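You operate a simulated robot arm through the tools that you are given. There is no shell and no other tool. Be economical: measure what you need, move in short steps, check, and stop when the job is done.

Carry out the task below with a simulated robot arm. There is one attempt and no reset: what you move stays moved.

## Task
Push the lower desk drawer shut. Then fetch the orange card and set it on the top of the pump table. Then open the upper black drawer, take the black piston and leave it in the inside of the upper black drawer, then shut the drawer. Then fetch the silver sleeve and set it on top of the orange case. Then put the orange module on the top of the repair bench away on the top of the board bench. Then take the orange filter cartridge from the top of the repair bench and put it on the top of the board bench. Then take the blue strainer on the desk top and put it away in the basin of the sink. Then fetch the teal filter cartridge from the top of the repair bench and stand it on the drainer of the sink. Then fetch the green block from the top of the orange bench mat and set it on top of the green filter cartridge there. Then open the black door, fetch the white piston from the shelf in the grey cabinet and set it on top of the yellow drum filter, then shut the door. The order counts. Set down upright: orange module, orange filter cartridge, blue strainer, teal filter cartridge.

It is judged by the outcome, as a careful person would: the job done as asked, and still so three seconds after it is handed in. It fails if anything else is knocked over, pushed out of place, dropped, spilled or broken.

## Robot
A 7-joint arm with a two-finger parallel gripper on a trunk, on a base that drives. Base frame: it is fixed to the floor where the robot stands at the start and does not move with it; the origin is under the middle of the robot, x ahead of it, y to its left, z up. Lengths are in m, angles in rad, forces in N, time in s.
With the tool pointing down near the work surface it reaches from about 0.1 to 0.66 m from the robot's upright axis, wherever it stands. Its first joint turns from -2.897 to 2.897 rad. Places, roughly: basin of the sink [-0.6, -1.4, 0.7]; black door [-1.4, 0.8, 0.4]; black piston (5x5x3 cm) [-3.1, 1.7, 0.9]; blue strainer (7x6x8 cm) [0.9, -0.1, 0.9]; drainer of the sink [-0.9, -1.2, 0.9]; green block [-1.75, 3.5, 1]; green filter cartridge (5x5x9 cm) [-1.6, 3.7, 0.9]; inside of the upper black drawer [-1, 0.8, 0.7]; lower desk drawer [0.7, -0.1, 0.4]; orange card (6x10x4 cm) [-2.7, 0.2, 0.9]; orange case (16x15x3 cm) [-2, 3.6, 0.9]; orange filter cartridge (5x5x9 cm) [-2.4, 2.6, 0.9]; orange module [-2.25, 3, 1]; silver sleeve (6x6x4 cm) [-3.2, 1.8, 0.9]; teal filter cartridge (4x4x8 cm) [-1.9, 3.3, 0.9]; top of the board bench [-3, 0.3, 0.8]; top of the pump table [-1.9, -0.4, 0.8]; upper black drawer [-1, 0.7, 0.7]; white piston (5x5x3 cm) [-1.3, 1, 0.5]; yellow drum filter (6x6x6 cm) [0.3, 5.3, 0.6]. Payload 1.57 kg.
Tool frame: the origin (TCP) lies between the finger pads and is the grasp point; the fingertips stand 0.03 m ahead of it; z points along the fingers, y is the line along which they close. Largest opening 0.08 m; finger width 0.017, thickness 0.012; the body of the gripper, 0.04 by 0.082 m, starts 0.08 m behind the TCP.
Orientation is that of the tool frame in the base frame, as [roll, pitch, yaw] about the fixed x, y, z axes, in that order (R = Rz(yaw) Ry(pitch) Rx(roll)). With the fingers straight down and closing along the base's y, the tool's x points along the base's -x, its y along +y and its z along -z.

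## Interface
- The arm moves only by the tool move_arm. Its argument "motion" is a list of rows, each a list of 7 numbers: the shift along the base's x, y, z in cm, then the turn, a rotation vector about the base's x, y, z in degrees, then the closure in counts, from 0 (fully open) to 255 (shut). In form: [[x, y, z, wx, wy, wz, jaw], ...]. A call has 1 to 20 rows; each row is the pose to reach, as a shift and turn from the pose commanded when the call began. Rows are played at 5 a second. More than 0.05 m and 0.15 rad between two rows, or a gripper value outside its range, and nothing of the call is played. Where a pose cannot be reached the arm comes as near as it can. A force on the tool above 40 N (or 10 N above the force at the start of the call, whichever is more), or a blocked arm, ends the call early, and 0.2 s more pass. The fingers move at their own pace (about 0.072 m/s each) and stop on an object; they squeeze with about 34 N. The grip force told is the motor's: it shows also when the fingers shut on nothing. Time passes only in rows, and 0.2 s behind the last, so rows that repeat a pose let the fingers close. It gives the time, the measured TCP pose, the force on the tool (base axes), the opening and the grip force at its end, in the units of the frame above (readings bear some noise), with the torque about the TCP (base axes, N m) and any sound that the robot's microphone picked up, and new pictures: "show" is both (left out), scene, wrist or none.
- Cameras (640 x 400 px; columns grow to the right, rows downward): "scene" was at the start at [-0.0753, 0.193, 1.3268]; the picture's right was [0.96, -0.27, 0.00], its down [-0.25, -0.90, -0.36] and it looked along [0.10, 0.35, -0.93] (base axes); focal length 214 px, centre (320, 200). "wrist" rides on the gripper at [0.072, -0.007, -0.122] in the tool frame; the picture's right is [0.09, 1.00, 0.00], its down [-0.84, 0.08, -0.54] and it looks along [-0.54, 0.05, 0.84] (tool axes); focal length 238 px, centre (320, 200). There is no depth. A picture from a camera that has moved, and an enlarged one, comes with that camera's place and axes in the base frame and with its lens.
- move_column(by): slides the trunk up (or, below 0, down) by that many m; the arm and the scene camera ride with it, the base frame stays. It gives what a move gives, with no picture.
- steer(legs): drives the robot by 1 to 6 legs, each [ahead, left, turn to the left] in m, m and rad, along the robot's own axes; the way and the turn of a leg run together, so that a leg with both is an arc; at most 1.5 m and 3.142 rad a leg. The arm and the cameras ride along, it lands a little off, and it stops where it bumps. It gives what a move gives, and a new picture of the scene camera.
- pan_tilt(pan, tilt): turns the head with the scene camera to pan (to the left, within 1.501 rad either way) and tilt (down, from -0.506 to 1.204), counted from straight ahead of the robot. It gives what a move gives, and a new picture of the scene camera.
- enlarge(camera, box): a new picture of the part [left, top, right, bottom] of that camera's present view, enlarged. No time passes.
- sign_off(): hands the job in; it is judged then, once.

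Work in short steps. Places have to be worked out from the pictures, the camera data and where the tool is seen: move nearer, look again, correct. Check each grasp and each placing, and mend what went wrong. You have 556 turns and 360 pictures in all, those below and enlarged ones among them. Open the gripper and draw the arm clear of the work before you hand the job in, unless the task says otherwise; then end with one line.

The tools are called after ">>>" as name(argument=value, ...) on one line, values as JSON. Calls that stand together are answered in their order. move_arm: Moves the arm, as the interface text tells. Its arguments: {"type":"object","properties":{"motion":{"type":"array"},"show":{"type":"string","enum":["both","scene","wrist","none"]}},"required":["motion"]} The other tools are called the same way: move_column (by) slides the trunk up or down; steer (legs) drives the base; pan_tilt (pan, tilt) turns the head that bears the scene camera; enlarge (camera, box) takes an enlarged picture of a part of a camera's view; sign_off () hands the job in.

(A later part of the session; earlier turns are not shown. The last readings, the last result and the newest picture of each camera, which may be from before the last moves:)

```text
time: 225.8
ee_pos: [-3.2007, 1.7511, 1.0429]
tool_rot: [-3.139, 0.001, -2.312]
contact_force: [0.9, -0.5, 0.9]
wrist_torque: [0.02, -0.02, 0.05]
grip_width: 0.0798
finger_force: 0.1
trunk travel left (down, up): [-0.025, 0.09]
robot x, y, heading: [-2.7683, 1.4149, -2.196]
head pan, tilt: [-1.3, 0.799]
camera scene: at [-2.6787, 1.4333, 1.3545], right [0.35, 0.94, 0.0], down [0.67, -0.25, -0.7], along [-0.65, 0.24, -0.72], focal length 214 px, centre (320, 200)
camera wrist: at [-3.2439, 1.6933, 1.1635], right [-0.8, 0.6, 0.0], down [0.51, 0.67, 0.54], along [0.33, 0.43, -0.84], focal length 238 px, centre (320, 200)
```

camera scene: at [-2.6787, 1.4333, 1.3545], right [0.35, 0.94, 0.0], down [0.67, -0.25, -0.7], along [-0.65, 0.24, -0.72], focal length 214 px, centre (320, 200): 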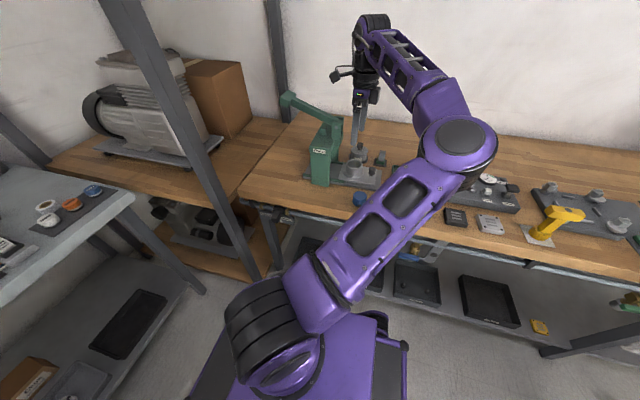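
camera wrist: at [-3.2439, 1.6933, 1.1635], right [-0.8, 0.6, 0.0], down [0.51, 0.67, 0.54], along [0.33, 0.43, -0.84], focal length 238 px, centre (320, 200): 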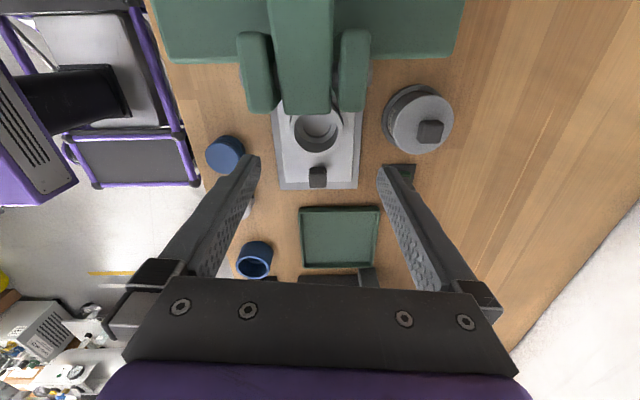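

The camera is now on the press side, where it would strike the press on the way down. I rise and turn the tool -180°, so that the camera points away from the press.

>>> move_arm(motion=[[0, 0, 4, 0, 0, -4, 0], [0, 0, 8, 0, 0, -12, 0], [0.3, 0.5, 10, 0, 0, -20, 0], [0.6, 1, 10, 0, 0, -28, 0], [0.9, 1.5, 10, 0, 0, -36, 0], [1.2, 2, 10, 0, 0, -44, 0], [1.5, 2.5, 10, 0, 0, -52, 0], [1.5, 3, 10, 0, 0, -60, 0], [1.5, 3, 10, 0, 0, -68, 0], [1.5, 3, 10, 0, 0, -76, 0], [1.5, 3, 10, 0, 0, -84, 0], [1.5, 3, 10, 0, 0, -92, 0]], show="none")

>>> move_arm(motion=[[0, 0, 0, 0, 0, -8, 0], [0, 0, 0, 0, 0, -16, 0], [0, 0, 0, 0, 0, -24, 0], [0, 0, 0, 0, 0, -32, 0], [0, 0, 0, 0, 0, -40, 0], [0, 0, 0, 0, 0, -48, 0], [0, 0, 0, 0, 0, -56, 0], [0, 0, 0, 0, 0, -64, 0], [0, 0, 0, 0, 0, -72, 0], [0, 0, 0, 0, 0, -80, 0], [0, 0, 0, 0, 0, -88, 0]])

```text
time: 228.4
ee_pos: [-3.1852, 1.781, 1.1421]
tool_rot: [-3.141, 0.0, 2.359]
contact_force: [0.0, 0.3, -0.1]
wrist_torque: [0.01, -0.02, 0.01]
grip_width: 0.0799
finger_force: 0.1
trunk travel left (down, up): [-0.025, 0.09]
robot x, y, heading: [-2.7673, 1.4158, -2.199]
head pan, tilt: [-1.3, 0.799]
```

```text
time: 230.8
ee_pos: [-3.1853, 1.7803, 1.1422]
tool_rot: [-3.14, -0.001, 0.823]
contact_force: [1.1, 0.1, -1.3]
wrist_torque: [-0.02, -0.02, 0.0]
grip_width: 0.0798
finger_force: 0.1
trunk travel left (down, up): [-0.025, 0.09]
robot x, y, heading: [-2.7664, 1.4155, -2.202]
head pan, tilt: [-1.3, 0.799]
camera scene: at [-2.6789, 1.4335, 1.3545], right [0.35, 0.94, 0.0], down [0.67, -0.25, -0.7], along [-0.65, 0.24, -0.72], focal length 214 px, centre (320, 200)
camera wrist: at [-3.1408, 1.8371, 1.2633], right [0.79, -0.61, 0.0], down [-0.51, -0.67, 0.54], along [-0.33, -0.43, -0.84], focal length 238 px, centre (320, 200)
```

scene: 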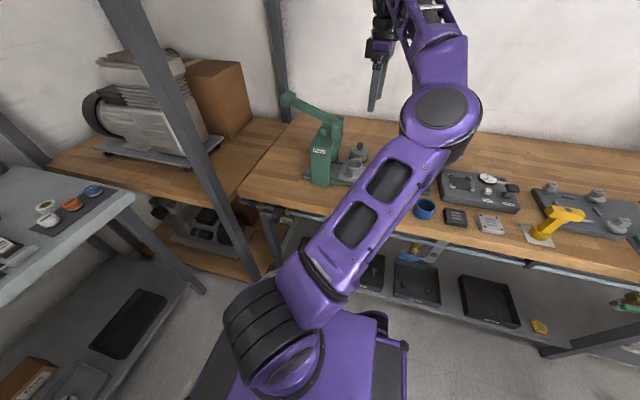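
wrist: 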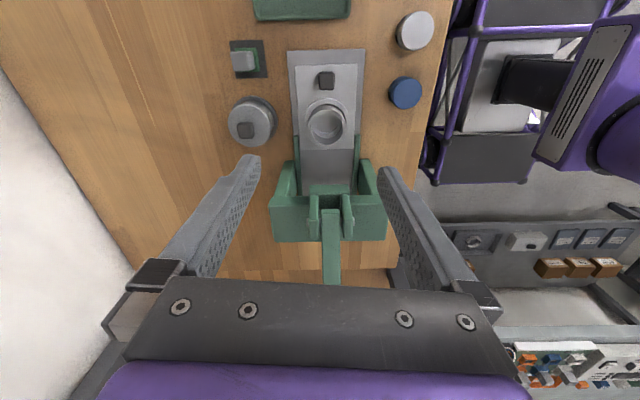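

A clear view: the sleeve is at about (-3.192, 1.754). I tilt the tool 18° so its body leans away from the press, and lower to just above.

>>> move_arm(motion=[[-0.2, -0.6, -3, -4.9, 3.5, 0, 0], [-0.4, -1.2, -6, -9.8, 7, 0, 0], [-0.6, -1.8, -10, -14.6, 10.5, 0, 0], [-0.7, -2.3, -14, -14.6, 10.5, 0, 0], [-0.7, -2.3, -17, -14.6, 10.5, 0, 0]])

```text
time: 232.0
ee_pos: [-3.1928, 1.7583, 0.9706]
tool_rot: [3.108, 0.312, 0.822]
contact_force: [0.2, 0.2, 0.0]
wrist_torque: [0.01, 0.0, -0.01]
grip_width: 0.0799
finger_force: 0.1
trunk travel left (down, up): [-0.025, 0.09]
robot x, y, heading: [-2.7671, 1.4136, -2.193]
head pan, tilt: [-1.3, 0.799]
camera scene: at [-2.6788, 1.4334, 1.3545], right [0.35, 0.94, 0.0], down [0.67, -0.25, -0.7], along [-0.65, 0.24, -0.72], focal length 214 px, centre (320, 200)
camera wrist: at [-3.1281, 1.8413, 1.0641], right [0.8, -0.61, 0.01], down [-0.39, -0.5, 0.78], along [-0.47, -0.62, -0.63], focal length 238 px, centre (320, 200)
```

scene: 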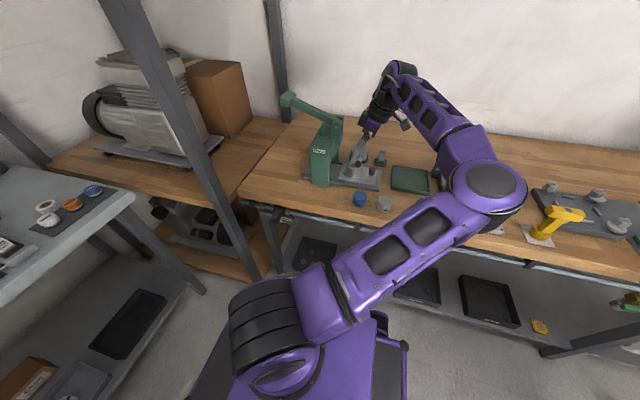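
wrist: 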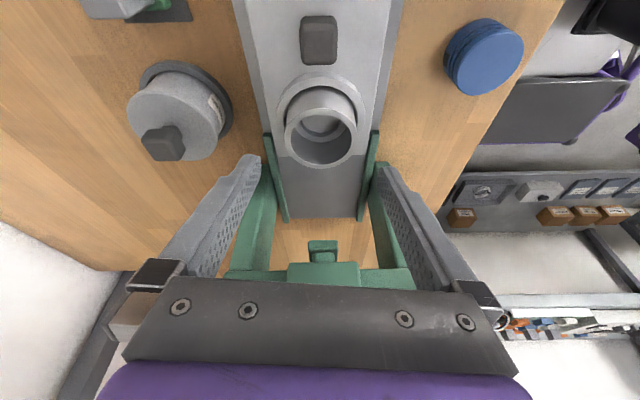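

>>> move_arm(motion=[[0, -0.2, -2.5, 0, 0, 0, 0], [0, -0.3, -4.5, 0, 0, 0, 0], [0, -0.3, -5.3, 0, 0, 0, 0], [0, -0.3, -5.3, 0, 0, 0, 0]], show="wrist")

```text
time: 233.0
ee_pos: [-3.1925, 1.754, 0.9195]
tool_rot: [3.104, 0.311, 0.822]
contact_force: [-0.4, -0.7, -0.2]
wrist_torque: [-0.01, 0.02, 0.0]
grip_width: 0.0799
finger_force: 0.1
trunk travel left (down, up): [-0.025, 0.09]
robot x, y, heading: [-2.7674, 1.4171, -2.195]
head pan, tilt: [-1.3, 0.799]
camera wrist: at [-3.1281, 1.8388, 1.0112], right [0.8, -0.61, 0.01], down [-0.39, -0.5, 0.77], along [-0.47, -0.62, -0.63], focal length 238 px, centre (320, 200)
```

wrist: 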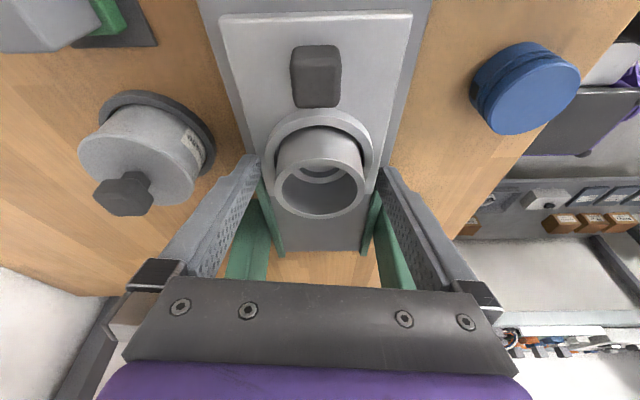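

The rim is centred at the TCP. I close.

>>> move_arm(motion=[[0, 0, 0, 0, 0, 0, 120], [0, 0, 0, 0, 0, 0, 200], [0, 0, 0, 0, 0, 0, 200], [0, 0, 1, 0, 0, 0, 200], [0, 0, 3, 0, 0, 0, 200]], show="wrist")

```text
time: 234.2
ee_pos: [-3.1925, 1.7537, 0.9507]
tool_rot: [3.102, 0.311, 0.823]
contact_force: [0.3, -0.5, -0.9]
wrist_torque: [-0.01, -0.01, 0.02]
grip_width: 0.0548
finger_force: 33.9
trunk travel left (down, up): [-0.025, 0.09]
robot x, y, heading: [-2.7723, 1.4131, -2.198]
head pan, tilt: [-1.3, 0.799]
camera wrist: at [-3.1279, 1.8385, 1.0423], right [0.8, -0.6, 0.01], down [-0.39, -0.5, 0.77], along [-0.46, -0.62, -0.63], focal length 238 px, centre (320, 200)
```

wrist: 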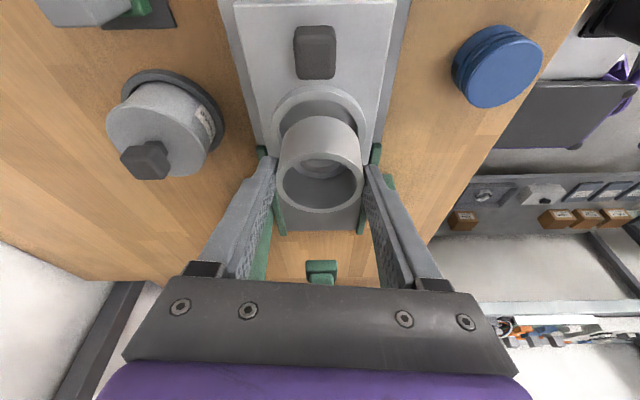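

The sleeve is held and came off its seat. I lift it clear, draw the arm in a little, and look along the bench before backing up.

>>> move_arm(motion=[[0, 0, 4, 0, 0, 0, 200], [0.5, 0.7, 8, 0, 0, 0, 200], [1, 1.4, 12, 0, 0, 0, 200], [3, 0.6, 16, 0, 0, 0, 200], [5.5, -1.2, 20, 0, 0, 0, 200], [8.5, -3, 22, 0, 0, 0, 200], [11, -4.8, 22, 0, 0, 0, 200]], show="none")

>>> pan_tilt(pan=-1.5, tilt=0.5)

```text
refused: row 5 steps farther than a row can; nothing moved
```

```text
time: 235.0
ee_pos: [-3.1922, 1.7533, 0.9496]
tool_rot: [3.105, 0.31, 0.822]
contact_force: [0.2, 0.4, -0.7]
wrist_torque: [-0.01, -0.03, 0.02]
grip_width: 0.0547
finger_force: 33.4
trunk travel left (down, up): [-0.025, 0.09]
robot x, y, heading: [-2.767, 1.4154, -2.196]
head pan, tilt: [-1.499, 0.499]
camera scene: at [-2.6806, 1.4533, 1.3804], right [0.53, 0.85, 0.0], down [0.41, -0.25, -0.88], along [-0.75, 0.46, -0.48], focal length 214 px, centre (320, 200)
```

scene: 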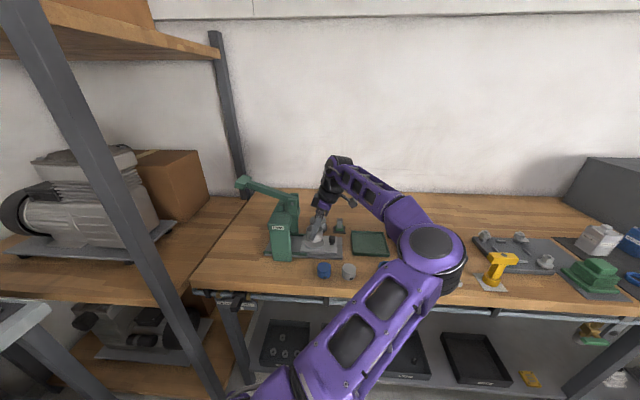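

>>> move_arm(motion=[[0, 0, 4, 0, 0, 0, 200], [0.5, 0.7, 8, 0, 0, 0, 200], [1, 1.4, 12, 0, 0, 0, 200], [3, 0.6, 16, 0, 0, 0, 200], [5.2, -1.0, 20, 0, 0, 0, 200], [8, -3, 22, 0, 0, 0, 200], [11, -4.8, 22, 0, 0, 0, 200]], show="scene")

```text
time: 236.6
ee_pos: [-3.082, 1.7058, 1.1678]
tool_rot: [3.104, 0.31, 0.82]
contact_force: [-0.3, -1.0, -0.9]
wrist_torque: [-0.02, 0.02, 0.02]
grip_width: 0.0546
finger_force: 33.4
trunk travel left (down, up): [-0.025, 0.09]
robot x, y, heading: [-2.7681, 1.4136, -2.197]
head pan, tilt: [-1.499, 0.499]
camera scene: at [-2.6809, 1.4534, 1.3805], right [0.53, 0.85, 0.0], down [0.41, -0.25, -0.88], along [-0.75, 0.46, -0.48], focal length 214 px, centre (320, 200)
```

scene: 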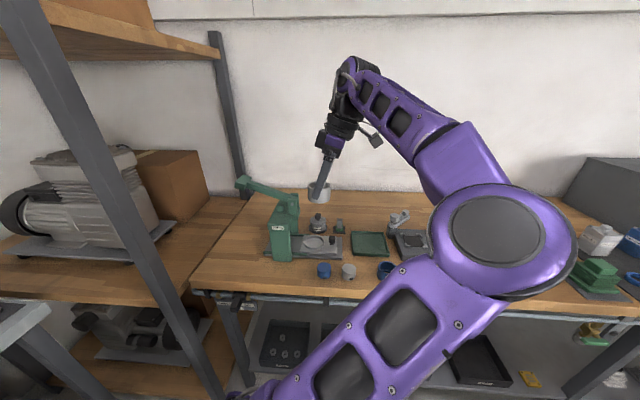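

I back up along the bench in stages.

>>> steer(legs=[[-1.2, 0, 0]])

```text
time: 242.7
ee_pos: [-2.3714, 2.6775, 1.1683]
tool_rot: [3.104, 0.311, 0.811]
contact_force: [-0.1, -0.3, 0.4]
wrist_torque: [-0.02, 0.05, -0.01]
grip_width: 0.0544
finger_force: 33.9
trunk travel left (down, up): [-0.025, 0.09]
robot x, y, heading: [-2.0594, 2.3845, -2.207]
head pan, tilt: [-1.499, 0.499]
camera scene: at [-1.973, 2.4211, 1.3805], right [0.53, 0.85, 0.0], down [0.4, -0.26, -0.88], along [-0.74, 0.47, -0.48], focal length 214 px, centre (320, 200)
```

scene: 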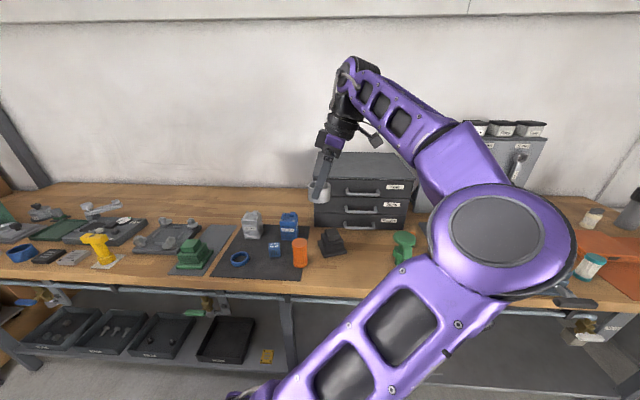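

>>> steer(legs=[[-0.5, 0, 0.01], [-0.47, 0, 0]])

>>> pan_tilt(pan=-1.5, tilt=0.75)

```text
time: 248.0
ee_pos: [-1.8068, 3.4602, 1.169]
tool_rot: [3.105, 0.311, 0.822]
contact_force: [-0.1, -1.1, -1.4]
wrist_torque: [0.03, 0.02, -0.01]
grip_width: 0.0543
finger_force: 34.6
trunk travel left (down, up): [-0.025, 0.09]
robot x, y, heading: [-1.4927, 3.1722, -2.192]
head pan, tilt: [-1.499, 0.499]
camera scene: at [-1.4049, 3.2078, 1.3805], right [0.53, 0.85, 0.0], down [0.41, -0.25, -0.88], along [-0.75, 0.46, -0.48], focal length 214 px, centre (320, 200)
```

scene: 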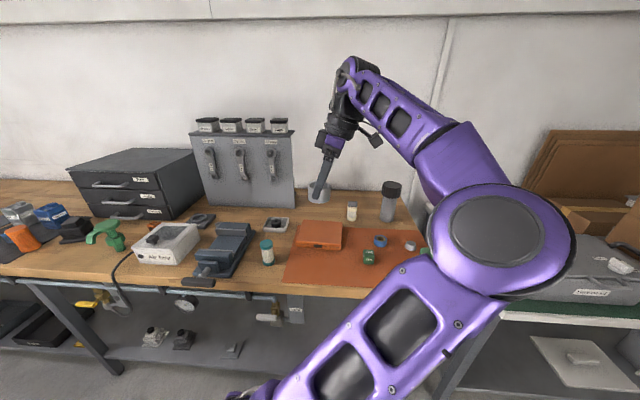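

```text
time: 248.8
ee_pos: [-1.8057, 3.4598, 1.1684]
tool_rot: [3.104, 0.312, 0.822]
contact_force: [-1.0, -0.2, -0.5]
wrist_torque: [-0.02, -0.02, -0.01]
grip_width: 0.0544
finger_force: 34.0
trunk travel left (down, up): [-0.025, 0.09]
robot x, y, heading: [-1.4963, 3.1642, -2.199]
head pan, tilt: [-1.499, 0.75]
camera scene: at [-1.398, 3.2036, 1.3586], right [0.53, 0.85, 0.0], down [0.58, -0.36, -0.73], along [-0.62, 0.38, -0.68], focal length 214 px, centre (320, 200)
```

scene: 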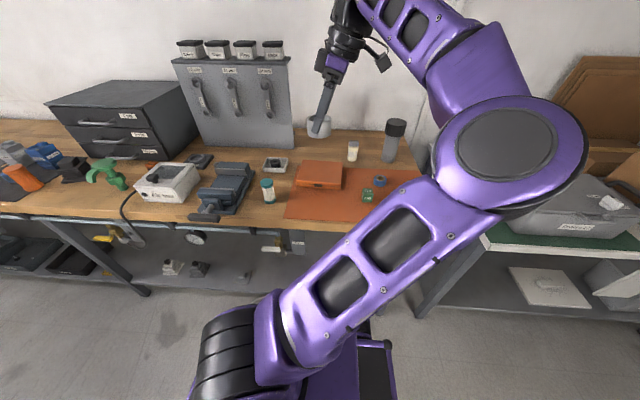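

The orange case lies on the mat at about (-1.956, 3.546). I move the sleeve towards it.

>>> move_arm(motion=[[-3.5, 2.2, 0, 0, 0, 0, 200], [-7, 4.4, -2, 0, 0, 0, 200], [-10.5, 6.4, -5, 0, 0, 0, 200], [-14, 8.4, -8, 0, 0, 0, 200]])

```text
refused: row 3 steps farther than a row can; nothing moved
```

>>> move_arm(motion=[[-3.5, 2.2, 0, 0, 0, 0, 200], [-7, 4.4, -2, 0, 0, 0, 200], [-10.2, 6.2, -4.5, 0, 0, 0, 200], [-13.4, 8, -7, 0, 0, 0, 200], [-14, 8.4, -9, 0, 0, 0, 200]])

```text
time: 250.0
ee_pos: [-1.9471, 3.5433, 1.0794]
tool_rot: [3.105, 0.31, 0.823]
contact_force: [0.4, -0.9, -0.8]
wrist_torque: [-0.01, -0.02, -0.01]
grip_width: 0.0541
finger_force: 34.4
trunk travel left (down, up): [-0.025, 0.09]
robot x, y, heading: [-1.4894, 3.1691, -2.197]
head pan, tilt: [-1.499, 0.75]
camera scene: at [-1.3981, 3.2035, 1.3585], right [0.53, 0.85, 0.0], down [0.58, -0.36, -0.73], along [-0.62, 0.38, -0.68], focal length 214 px, centre (320, 200)
camera wrist: at [-1.8834, 3.6283, 1.1707], right [0.8, -0.6, 0.01], down [-0.39, -0.5, 0.77], along [-0.46, -0.62, -0.63], focal length 238 px, centre (320, 200)
```

scene: 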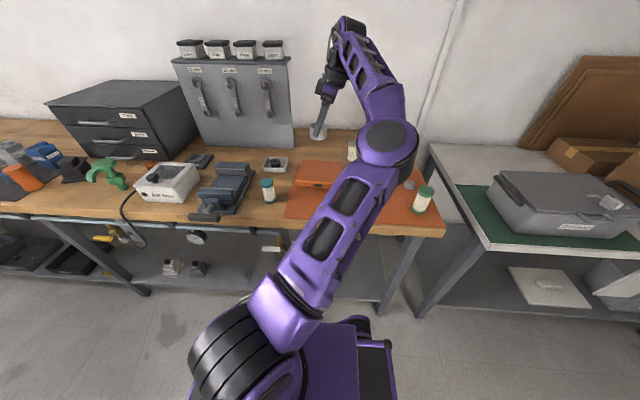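
wrist: 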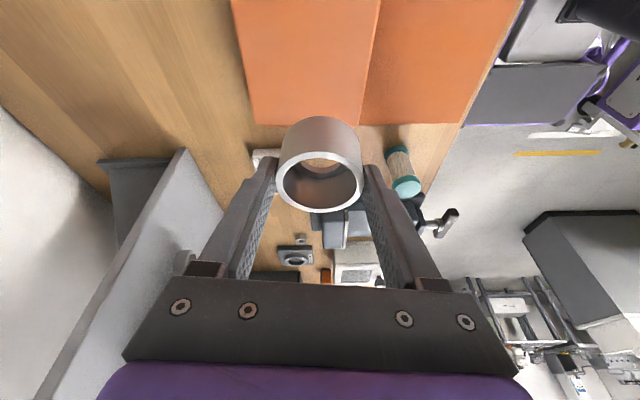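

The sleeve is over the case, nearly central. I trim slightly and lower.

>>> move_arm(motion=[[-0.4, 0.9, -4, 0, 0, 0, 200], [-0.4, 0.9, -8, 0, 0, 0, 200], [-0.4, 0.9, -12, 0, 0, 0, 200]])

```text
time: 250.8
ee_pos: [-1.9509, 3.5531, 0.9593]
tool_rot: [3.105, 0.312, 0.821]
contact_force: [-0.2, -0.1, -0.1]
wrist_torque: [0.01, -0.04, 0.03]
grip_width: 0.0544
finger_force: 34.2
trunk travel left (down, up): [-0.025, 0.09]
robot x, y, heading: [-1.4966, 3.1698, -2.195]
head pan, tilt: [-1.499, 0.75]
camera scene: at [-1.3979, 3.2034, 1.3586], right [0.53, 0.85, 0.0], down [0.58, -0.36, -0.73], along [-0.62, 0.38, -0.68], focal length 214 px, centre (320, 200)
camera wrist: at [-1.8868, 3.6376, 1.0513], right [0.8, -0.6, 0.01], down [-0.39, -0.5, 0.77], along [-0.46, -0.62, -0.63], focal length 238 px, centre (320, 200)
```

scene: 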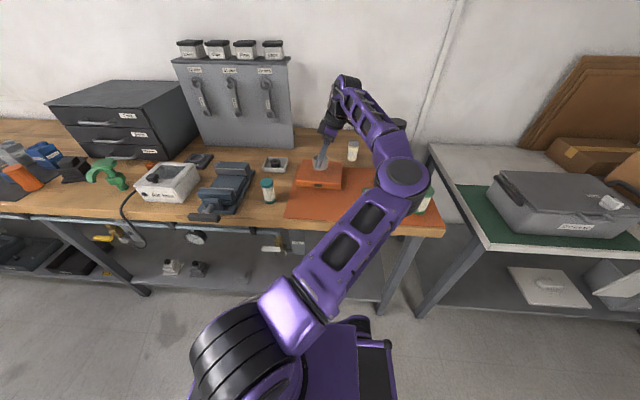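
wrist: 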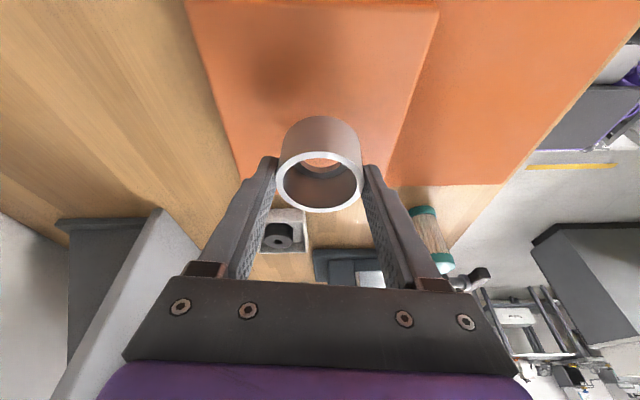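

>>> move_arm(motion=[[0, 0, -1, 0, 0, 0, 200], [0, 0, -1.8, 0, 0, 0, 200], [0, 0, -2.4, 0, 0, 0, 200], [0, 0, -3, 0, 0, 0, 200]])

```text
time: 251.8
ee_pos: [-1.9509, 3.554, 0.9326]
tool_rot: [3.109, 0.313, 0.824]
contact_force: [2.4, 1.9, 25.7]
wrist_torque: [0.34, 0.58, -0.08]
grip_width: 0.0542
finger_force: 34.1
trunk travel left (down, up): [-0.025, 0.09]
robot x, y, heading: [-1.4919, 3.1707, -2.197]
head pan, tilt: [-1.499, 0.75]
camera scene: at [-1.3963, 3.2026, 1.3588], right [0.53, 0.85, 0.0], down [0.58, -0.36, -0.73], along [-0.62, 0.39, -0.68], focal length 214 px, centre (320, 200)
camera wrist: at [-1.8855, 3.6376, 1.0245], right [0.8, -0.6, 0.0], down [-0.38, -0.5, 0.78], along [-0.47, -0.62, -0.63], focal length 238 px, centre (320, 200)
```

scene: 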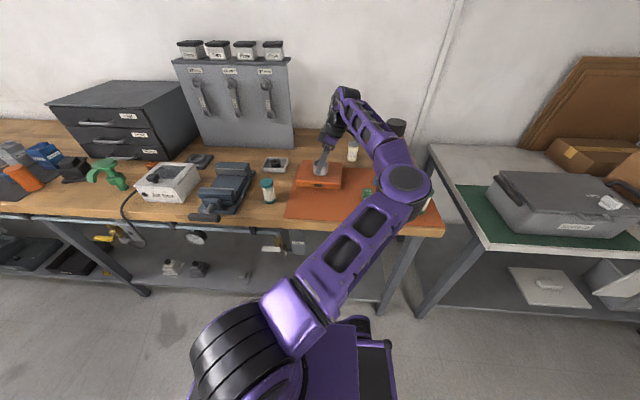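
wrist: 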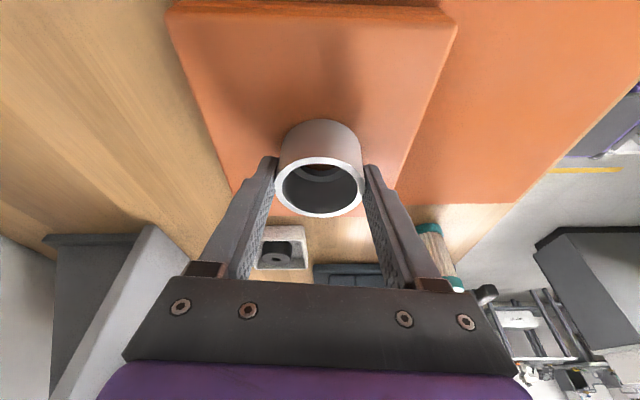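

It is on the case. I open and withdraw along the tool axis.

>>> move_arm(motion=[[0, 0, 0.2, 0, 0, 0, 0], [0, 0, 0.2, 0, 0, 0, 0], [0.5, 0.7, 2.9, 0, 0, 0, 0], [1.1, 1.5, 5.6, 0, 0, 0, 0], [1.6, 2.2, 8.5, 0, 0, 0, 0], [1.6, 2.2, 13, 0, 0, 0, 0], [1.6, 2.2, 17.5, 0, 0, 0, 0], [1.6, 2.2, 22, 0, 0, 0, 0]])

```text
time: 253.6
ee_pos: [-1.9356, 3.5756, 1.1495]
tool_rot: [3.105, 0.313, 0.826]
contact_force: [0.1, 1.2, -1.4]
wrist_torque: [-0.15, 0.0, 0.02]
grip_width: 0.0802
finger_force: 0.0
trunk travel left (down, up): [-0.025, 0.09]
robot x, y, heading: [-1.4954, 3.1733, -2.195]
head pan, tilt: [-1.499, 0.75]
camera scene: at [-1.3983, 3.2044, 1.3584], right [0.53, 0.85, 0.0], down [0.58, -0.36, -0.73], along [-0.62, 0.38, -0.68], focal length 214 px, centre (320, 200)
camera wrist: at [-1.8717, 3.6599, 1.2417], right [0.8, -0.6, 0.01], down [-0.38, -0.5, 0.78], along [-0.46, -0.62, -0.63], focal length 238 px, centre (320, 200)
```

scene: 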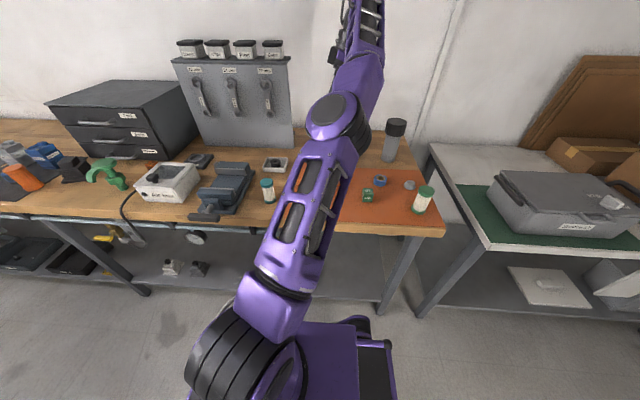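
wrist: 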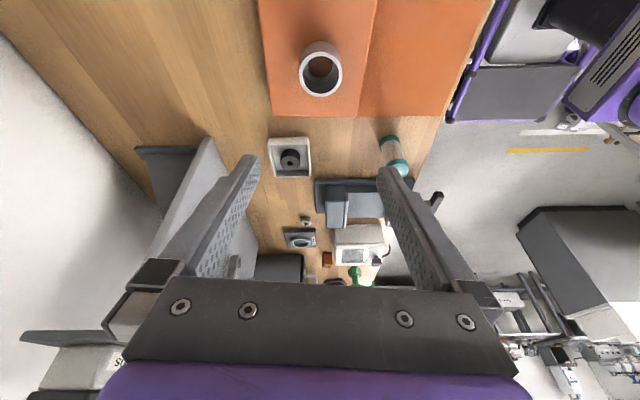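

The sleeve stands on the case. Next is the orange module, so I look along the bench to find it.

>>> enlarge(camera="scene", box=[0, 110, 240, 260])

>>> enlarge(camera="wrist", box=[240, 120, 400, 300])

```text
2.67 times, centred on (120, 185) of scene
camera zoom: at [-1.3983, 3.2044, 1.3584], right [0.53, 0.85, 0.0], down [0.58, -0.36, -0.73], along [-0.62, 0.38, -0.68], focal length 572 px, centre (853, 240)
```

zoom: 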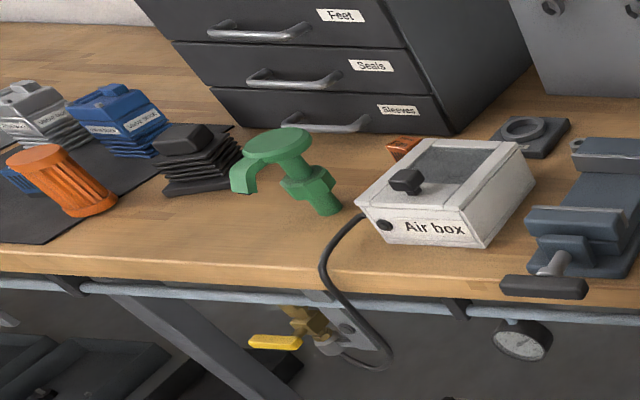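

```text
2.22 times, centred on (320, 210) of wrist
camera zoom: at [-1.8717, 3.6599, 1.2417], right [0.8, -0.6, 0.01], down [-0.38, -0.5, 0.78], along [-0.46, -0.62, -0.63], focal length 530 px, centre (320, 178)
```

zoom: 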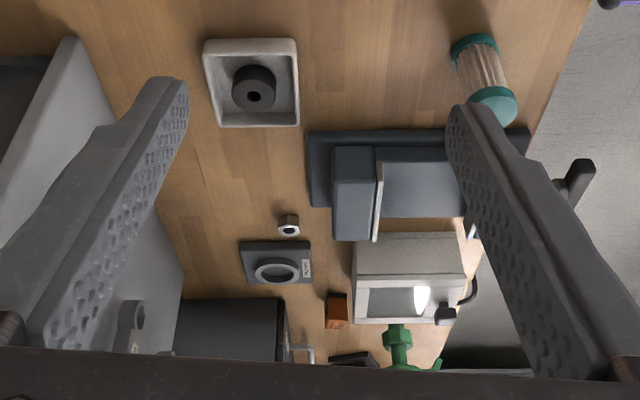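

The orange module is the small block behind the air box, near room (-3.66, 1.06). I straighten the tool, draw the arm in, and drive forward 0.63 m.

>>> move_arm(motion=[[3.5, -2.5, 1, 4.9, -3.5, 0, 0], [7, -5, 2, 9.8, -7, 0, 0], [10.5, -7.5, 3, 14.8, -10.6, 0, 0], [13.5, -9.7, 3, 14.8, -10.6, 0, 0]], show="none")

>>> steer(legs=[[0.63, 0, 0]])

```text
time: 254.6
ee_pos: [-1.8005, 3.4773, 1.1789]
tool_rot: [-3.139, -0.006, 0.83]
contact_force: [0.0, -0.4, -0.6]
wrist_torque: [-0.01, -0.04, 0.0]
grip_width: 0.08
finger_force: 0.0
trunk travel left (down, up): [-0.025, 0.09]
robot x, y, heading: [-1.4931, 3.1707, -2.194]
head pan, tilt: [-1.499, 0.75]
```

```text
time: 258.1
ee_pos: [-2.1694, 2.9664, 1.1785]
tool_rot: [-3.14, -0.004, 0.829]
contact_force: [-0.2, 0.2, 0.2]
wrist_torque: [-0.01, 0.02, 0.0]
grip_width: 0.0802
finger_force: 0.0
trunk travel left (down, up): [-0.025, 0.09]
robot x, y, heading: [-1.8593, 2.6566, -2.199]
head pan, tilt: [-1.499, 0.75]
camera scene: at [-1.7671, 2.6916, 1.3585], right [0.53, 0.85, 0.0], down [0.58, -0.36, -0.73], along [-0.62, 0.38, -0.68], focal length 214 px, centre (320, 200)
```

scene: 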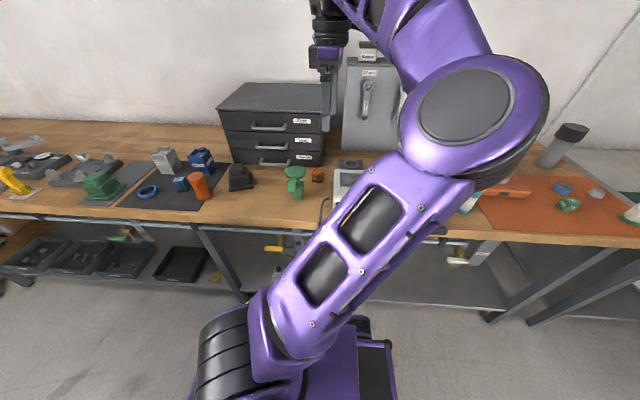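

>>> move_arm(motion=[[-4, 1.4, 0, 0, 0, 0, 0], [-8, 2.8, -2, 0, 0, 0, 30], [-12, 4.2, -5, 0, 0, 0, 50], [-15, 5.2, -8, 0, 0, 0, 50], [-17, 5.9, -11, 0, 0, 0, 50]])

```text
refused: row 3 steps farther than a row can; nothing moved
```

>>> move_arm(motion=[[-4, 1.4, 0, 0, 0, 0, 0], [-8, 2.8, -2, 0, 0, 0, 30], [-11.5, 4, -5, 0, 0, 0, 50], [-14.5, 5, -8, 0, 0, 0, 50], [-17, 5.9, -11, 0, 0, 0, 50]])

```text
time: 259.3
ee_pos: [-2.3399, 3.0257, 1.0686]
tool_rot: [-3.141, -0.006, 0.829]
contact_force: [0.5, 0.1, 0.2]
wrist_torque: [0.0, 0.0, 0.04]
grip_width: 0.0644
finger_force: 0.1
trunk travel left (down, up): [-0.025, 0.09]
robot x, y, heading: [-1.8637, 2.6568, -2.194]
head pan, tilt: [-1.499, 0.75]
camera scene: at [-1.7669, 2.6915, 1.3585], right [0.53, 0.85, 0.0], down [0.58, -0.36, -0.73], along [-0.62, 0.38, -0.68], focal length 214 px, centre (320, 200)
camera wrist: at [-2.2962, 3.0825, 1.1892], right [0.8, -0.6, 0.0], down [-0.51, -0.67, 0.54], along [-0.33, -0.43, -0.84], focal length 238 px, centre (320, 200)
```

scene: 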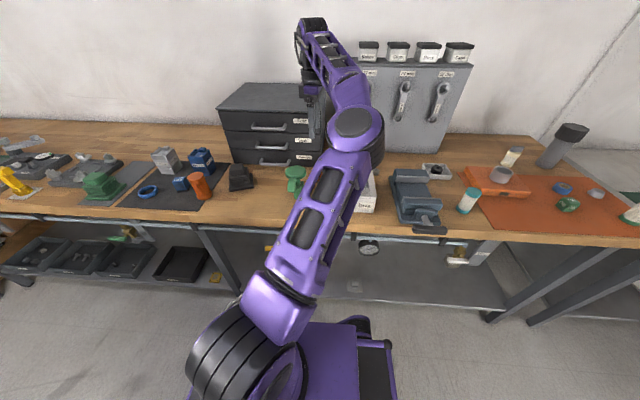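
wrist: 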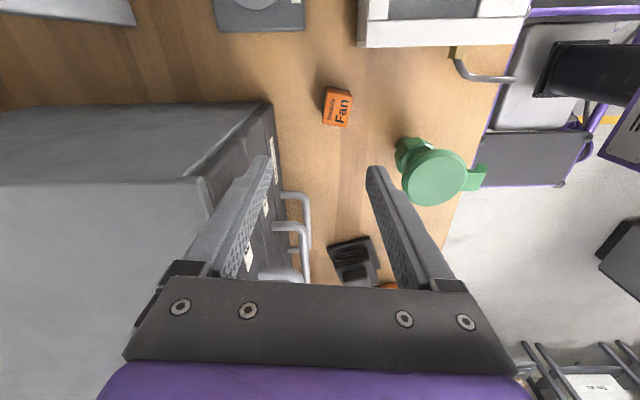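

The "Fan module" is at (-2.316, 3.022), turned about 13°. I align and lower.

>>> move_arm(motion=[[1.2, -0.2, 0, 0, 0, -6, 50], [2.4, -0.4, -3, 0, 0, -12, 50], [2.4, -0.4, -7, 0, 0, -12, 60], [2.4, -0.4, -10.5, 0, 0, -12, 60]], show="wrist")

```text
time: 260.3
ee_pos: [-2.3153, 3.02, 0.9637]
tool_rot: [-3.138, -0.003, 0.617]
contact_force: [0.1, -0.1, 0.2]
wrist_torque: [-0.01, -0.02, -0.02]
grip_width: 0.061
finger_force: 0.0
trunk travel left (down, up): [-0.025, 0.09]
robot x, y, heading: [-1.8663, 2.6569, -2.197]
head pan, tilt: [-1.499, 0.75]
camera wrist: at [-2.2609, 3.0667, 1.0846], right [0.65, -0.76, 0.0], down [-0.64, -0.55, 0.54], along [-0.41, -0.35, -0.84], focal length 238 px, centre (320, 200)
```

wrist: 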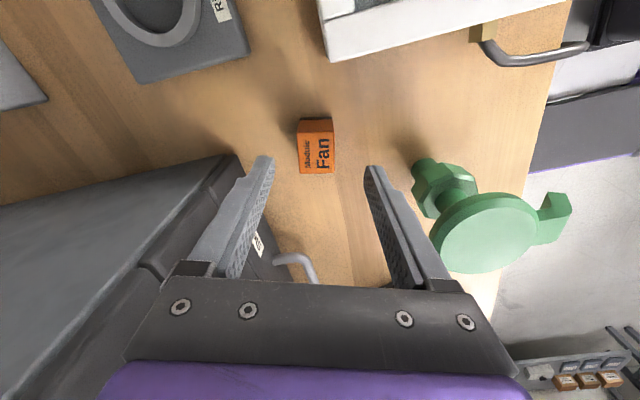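

>>> move_arm(motion=[[-0.2, 0.2, -3, 0, 0, 0, 80], [-0.2, 0.2, -6, 0, 0, 0, 80], [-0.2, 0.2, -7.3, 0, 0, 0, 80], [-0.2, 0.2, -7.3, 0, 0, 0, 200], [-0.2, 0.2, -7.3, 0, 0, 0, 220], [-0.2, 0.2, -7.3, 0, 0, 0, 220]], show="wrist")

```text
time: 261.7
ee_pos: [-2.3169, 3.0219, 0.8914]
tool_rot: [-3.139, -0.002, 0.619]
contact_force: [0.4, 0.2, 0.4]
wrist_torque: [0.01, 0.0, -0.02]
grip_width: 0.0294
finger_force: 33.6
trunk travel left (down, up): [-0.025, 0.09]
robot x, y, heading: [-1.8635, 2.6563, -2.194]
head pan, tilt: [-1.499, 0.75]
camera wrist: at [-2.2632, 3.0685, 1.0119], right [0.65, -0.76, 0.0], down [-0.64, -0.55, 0.54], along [-0.41, -0.35, -0.84], focal length 238 px, centre (320, 200)
```

wrist: 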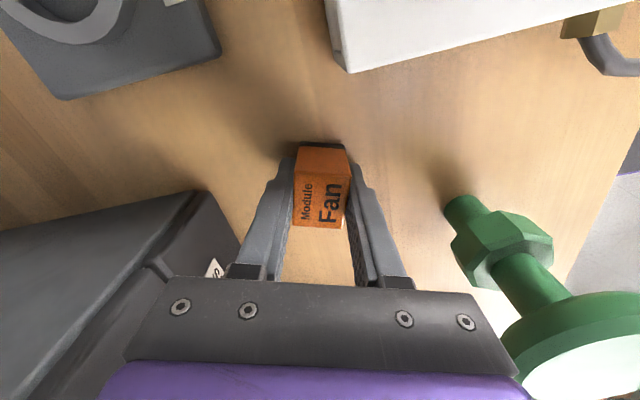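

The module is gripped at 29 mm. I lift it clear and draw it in.

>>> move_arm(motion=[[0, 0, 4, 0, 0, 0, 220], [0, 0, 8.5, 0, 0, 0, 220], [0, 0, 13, 0, 0, 0, 220], [0, 0, 17.5, 0, 0, 0, 220], [3.1, -2.5, 20, 0, 0, 0, 220], [6.3, -5.1, 22, 0, 0, 0, 220], [9.4, -7.6, 24, 0, 0, 0, 220], [12.6, -10.2, 26, 0, 0, 0, 220]], show="none")

>>> move_arm(motion=[[-2.5, -3.5, 0, 0, 0, 6, 220], [-4.7, -7.3, 0, 0, 0, 12, 220], [-6.5, -11.3, 0, 0, 0, 18, 220], [-7.9, -15.5, 0, 0, 0, 24, 220], [-8.8, -19.8, 0, 0, 0, 30, 220], [-9.3, -24.2, 0, 0, 0, 36, 220], [-9.3, -28.6, 0, 0, 0, 42, 220], [-8.8, -32.9, 0, 0, 0, 48, 220], [-7.9, -37.2, 0, 0, 0, 54, 220], [-6.5, -41.4, 0, 0, 0, 60, 220], [-4.7, -45.4, 0, 0, 0, 66, 220], [-2.5, -49.3, 0, 0, 0, 72, 220], [0, -52.8, 0, 0, 0, 78, 220], [3, -56.1, 0, 0, 0, 84, 220]], show="scene")

```text
time: 263.5
ee_pos: [-2.1919, 2.9223, 1.1511]
tool_rot: [-3.139, -0.005, 0.622]
contact_force: [-0.6, -0.3, -0.6]
wrist_torque: [-0.01, -0.02, 0.0]
grip_width: 0.0289
finger_force: 33.6
trunk travel left (down, up): [-0.025, 0.09]
robot x, y, heading: [-1.864, 2.6575, -2.2]
head pan, tilt: [-1.499, 0.75]
```

```text
time: 266.5
ee_pos: [-2.161, 2.3594, 1.1504]
tool_rot: [-3.14, -0.003, 2.085]
contact_force: [0.0, 0.2, -1.9]
wrist_torque: [-0.03, -0.02, 0.0]
grip_width: 0.0295
finger_force: 33.7
trunk travel left (down, up): [-0.025, 0.09]
robot x, y, heading: [-1.8606, 2.655, -2.192]
head pan, tilt: [-1.499, 0.75]
camera scene: at [-1.7672, 2.6917, 1.3585], right [0.53, 0.85, 0.0], down [0.58, -0.36, -0.73], along [-0.62, 0.38, -0.68], focal length 214 px, centre (320, 200)
```

scene: 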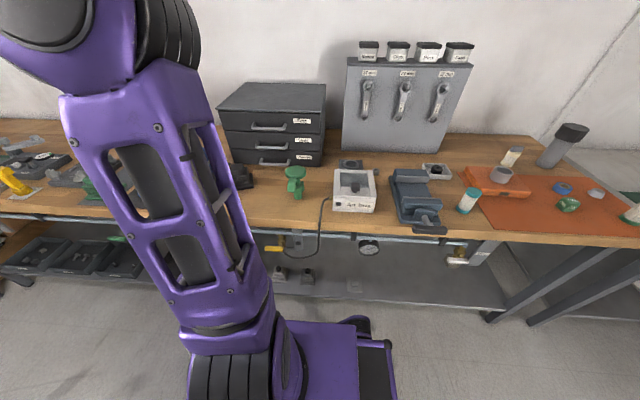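

All is intact and the arm is back in its original posture. I drive to the board bench, facing it.

>>> steer(legs=[[0.9, 0.3, 0], [0.86, 0.43, 0]])

>>> pan_tilt(pan=0.1, tilt=0.75)

```text
time: 276.1
ee_pos: [-2.5939, 0.5176, 1.1503]
tool_rot: [-3.14, -0.004, 2.088]
contact_force: [-0.2, 0.2, -1.3]
wrist_torque: [-0.02, -0.03, 0.02]
grip_width: 0.0293
finger_force: 34.1
trunk travel left (down, up): [-0.025, 0.09]
robot x, y, heading: [-2.2947, 0.8157, -2.19]
head pan, tilt: [-1.499, 0.75]
camera scene: at [-2.2009, 0.8511, 1.3585], right [0.52, 0.85, 0.0], down [0.58, -0.36, -0.73], along [-0.62, 0.38, -0.68], focal length 214 px, centre (320, 200)
```

scene: 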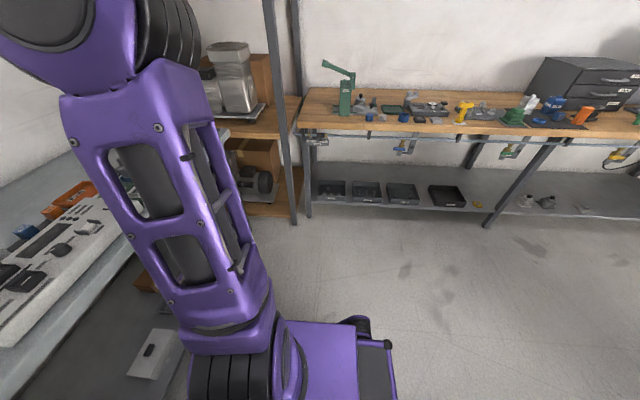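

```text
time: 277.7
ee_pos: [-2.5943, 0.5175, 1.1506]
tool_rot: [-3.139, -0.005, 2.09]
contact_force: [0.5, 0.0, -1.1]
wrist_torque: [0.02, -0.02, 0.02]
grip_width: 0.0293
finger_force: 33.4
trunk travel left (down, up): [-0.025, 0.09]
robot x, y, heading: [-2.299, 0.8166, -2.194]
head pan, tilt: [0.099, 0.75]
camera scene: at [-2.1716, 0.736, 1.3585], right [-0.87, 0.5, 0.0], down [0.34, 0.59, -0.73], along [-0.37, -0.63, -0.68], focal length 214 px, centre (320, 200)
```

scene: 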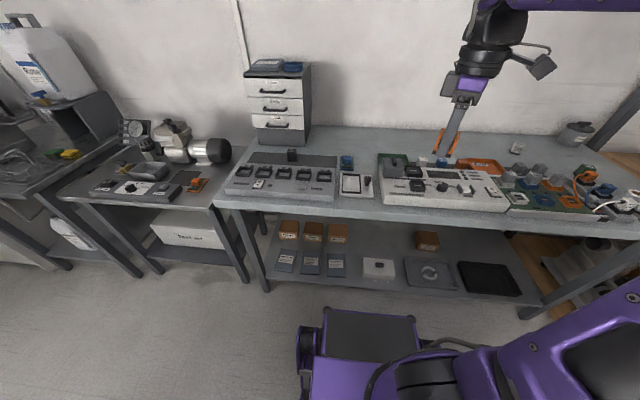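

The vacated card spot near room (-2.31, -1.43) is free. I edge forward and move the module over it.

>>> steer(legs=[[0.1, 0, 0]])

>>> move_arm(motion=[[-1, -4.3, 0, 0, 0, 0, 220], [-2, -8.6, 0, 0, 0, 0, 220], [-3, -12.9, -2, 0, 0, 0, 220], [-4, -17.1, -4, 0, 0, 0, 220], [-5, -21, -7, 0, 0, 0, 220], [-5.7, -24.2, -10, 0, 0, 0, 220], [-5.7, -24.2, -14, 0, 0, 0, 220]])

```text
time: 278.9
ee_pos: [-2.6526, 0.4364, 1.1505]
tool_rot: [-3.14, -0.004, 2.09]
contact_force: [-0.3, 0.4, -0.4]
wrist_torque: [-0.01, 0.02, -0.01]
grip_width: 0.0294
finger_force: 34.2
trunk travel left (down, up): [-0.025, 0.09]
robot x, y, heading: [-2.3495, 0.7379, -2.191]
head pan, tilt: [0.099, 0.75]
camera scene: at [-2.2294, 0.6551, 1.3585], right [-0.87, 0.5, 0.0], down [0.34, 0.59, -0.73], along [-0.36, -0.63, -0.68], focal length 214 px, centre (320, 200)
```

scene: 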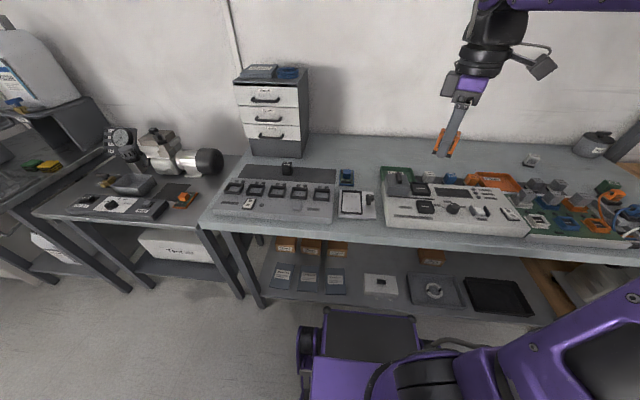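

```text
refused: row 5 steps farther than a row can; nothing moved
```

>>> move_arm(motion=[[-1, -4.3, 0, 0, 0, 0, 220], [-2, -8.6, 0, 0, 0, 0, 220], [-3, -12.9, -2, 0, 0, 0, 220], [-4, -17.1, -4, 0, 0, 0, 220], [-5, -21, -6.5, 0, 0, 0, 220], [-5.7, -24.2, -10, 0, 0, 0, 220], [-5.7, -24.2, -14, 0, 0, 0, 220]])

```text
time: 280.5
ee_pos: [-2.7091, 0.1945, 1.0103]
tool_rot: [-3.138, -0.005, 2.088]
contact_force: [0.6, -0.2, 0.2]
wrist_torque: [-0.01, 0.04, 0.03]
grip_width: 0.0293
finger_force: 33.9
trunk travel left (down, up): [-0.025, 0.09]
robot x, y, heading: [-2.3548, 0.7361, -2.196]
head pan, tilt: [0.099, 0.75]
camera scene: at [-2.2293, 0.655, 1.3585], right [-0.87, 0.5, 0.0], down [0.34, 0.59, -0.73], along [-0.36, -0.63, -0.68], focal length 214 px, centre (320, 200)
camera wrist: at [-2.7488, 0.2532, 1.1308], right [0.82, 0.57, 0.0], down [0.48, -0.69, 0.54], along [0.31, -0.44, -0.84], focal length 238 px, centre (320, 200)
```

scene: 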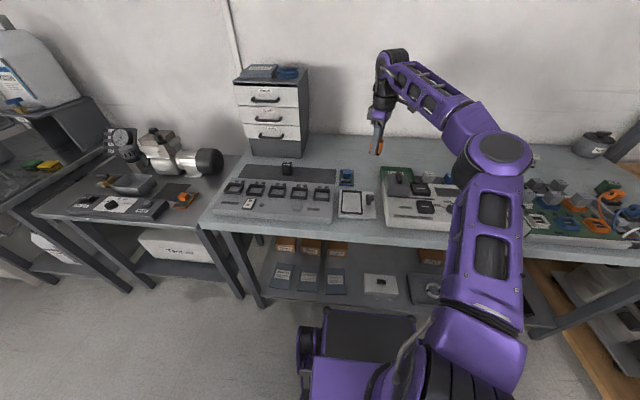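
wrist: 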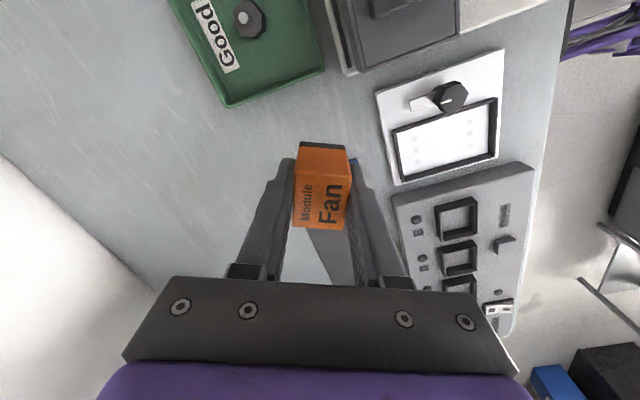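

>>> move_arm(motion=[[0, 0, -4, 0, 0, 0, 220], [0, 0, -8, 0, 0, 0, 220], [0, 0, -9.5, 0, 0, 0, 220], [0, 0, -10.5, 0, 0, 0, 220], [0, 0, -11.3, 0, 0, 0, 220], [0, 0, -12, 0, 0, 0, 220]], show="wrist")

```text
time: 281.9
ee_pos: [-2.7093, 0.1947, 0.8915]
tool_rot: [3.142, -0.004, 2.088]
contact_force: [0.3, 0.4, -0.1]
wrist_torque: [-0.04, 0.02, 0.01]
grip_width: 0.0292
finger_force: 33.4
trunk travel left (down, up): [-0.025, 0.09]
robot x, y, heading: [-2.3554, 0.7381, -2.195]
head pan, tilt: [0.099, 0.75]
camera wrist: at [-2.7499, 0.2532, 1.0115], right [0.82, 0.57, 0.0], down [0.48, -0.69, 0.54], along [0.31, -0.44, -0.84], focal length 238 px, centre (320, 200)
```

wrist: 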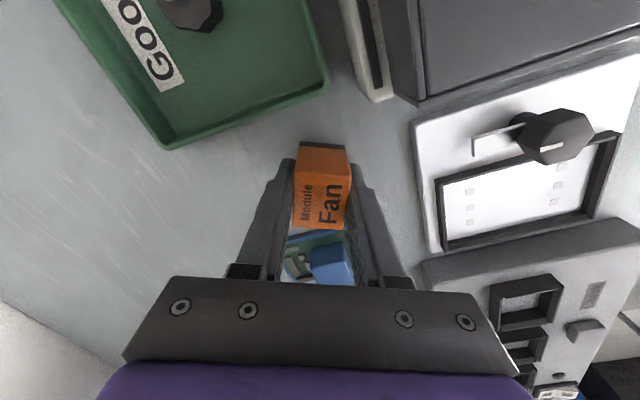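

>>> move_arm(motion=[[0, 0, -0.5, 0, 0, 0, 220], [0, 0, -1, 0, 0, 0, 220], [0, 0, -1.5, 0, 0, 0, 220]], show="wrist")

```text
time: 282.7
ee_pos: [-2.7097, 0.1948, 0.8795]
tool_rot: [-3.133, 0.0, 2.086]
contact_force: [-1.5, -1.3, 24.9]
wrist_torque: [0.3, -0.3, 0.06]
grip_width: 0.0297
finger_force: 34.2
trunk travel left (down, up): [-0.025, 0.09]
robot x, y, heading: [-2.3533, 0.7377, -2.194]
head pan, tilt: [0.099, 0.75]
camera wrist: at [-2.7491, 0.2539, 1.0007], right [0.82, 0.57, -0.01], down [0.48, -0.69, 0.54], along [0.3, -0.45, -0.84], focal length 238 px, centre (320, 200)
```

wrist: 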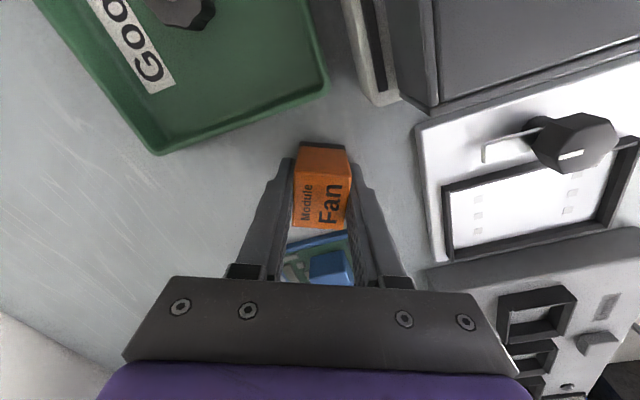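

It is in contact with the bench. I release gently and rise.

>>> move_arm(motion=[[0, 0, 0.3, 0, 0, 0, 100], [0, 0, 0.3, 0, 0, 0, 100], [0, 0, 3, 0, 0, 0, 100], [0, 0, 7, 0, 0, 0, 100], [0, 0, 11, 0, 0, 0, 60], [0, 0, 15, 0, 0, 0, 0], [0, 0, 19, 0, 0, 0, 0], [0, 0, 23, 0, 0, 0, 0]], show="wrist")

```text
time: 284.5
ee_pos: [-2.7085, 0.1988, 1.1046]
tool_rot: [-3.138, -0.003, 2.089]
contact_force: [0.5, 0.5, 0.3]
wrist_torque: [0.0, -0.01, 0.01]
grip_width: 0.0798
finger_force: 0.0
out of reach, approached as far as the arm can: row 8
trunk travel left (down, up): [-0.025, 0.09]
robot x, y, heading: [-2.3556, 0.7337, -2.191]
head pan, tilt: [0.099, 0.75]
camera wrist: at [-2.7482, 0.2566, 1.2247], right [0.82, 0.57, 0.0], down [0.48, -0.69, 0.54], along [0.31, -0.44, -0.84], focal length 238 px, centre (320, 200)
```

wrist: 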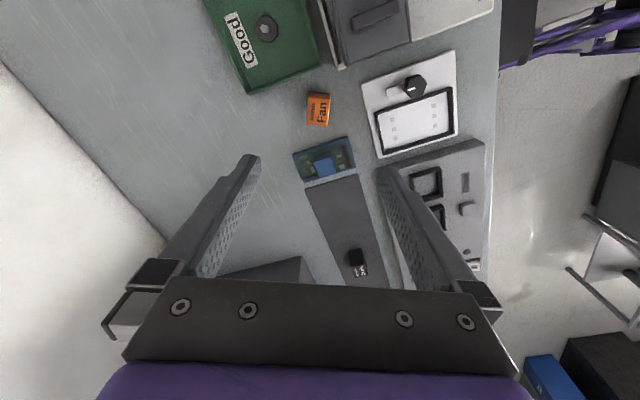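

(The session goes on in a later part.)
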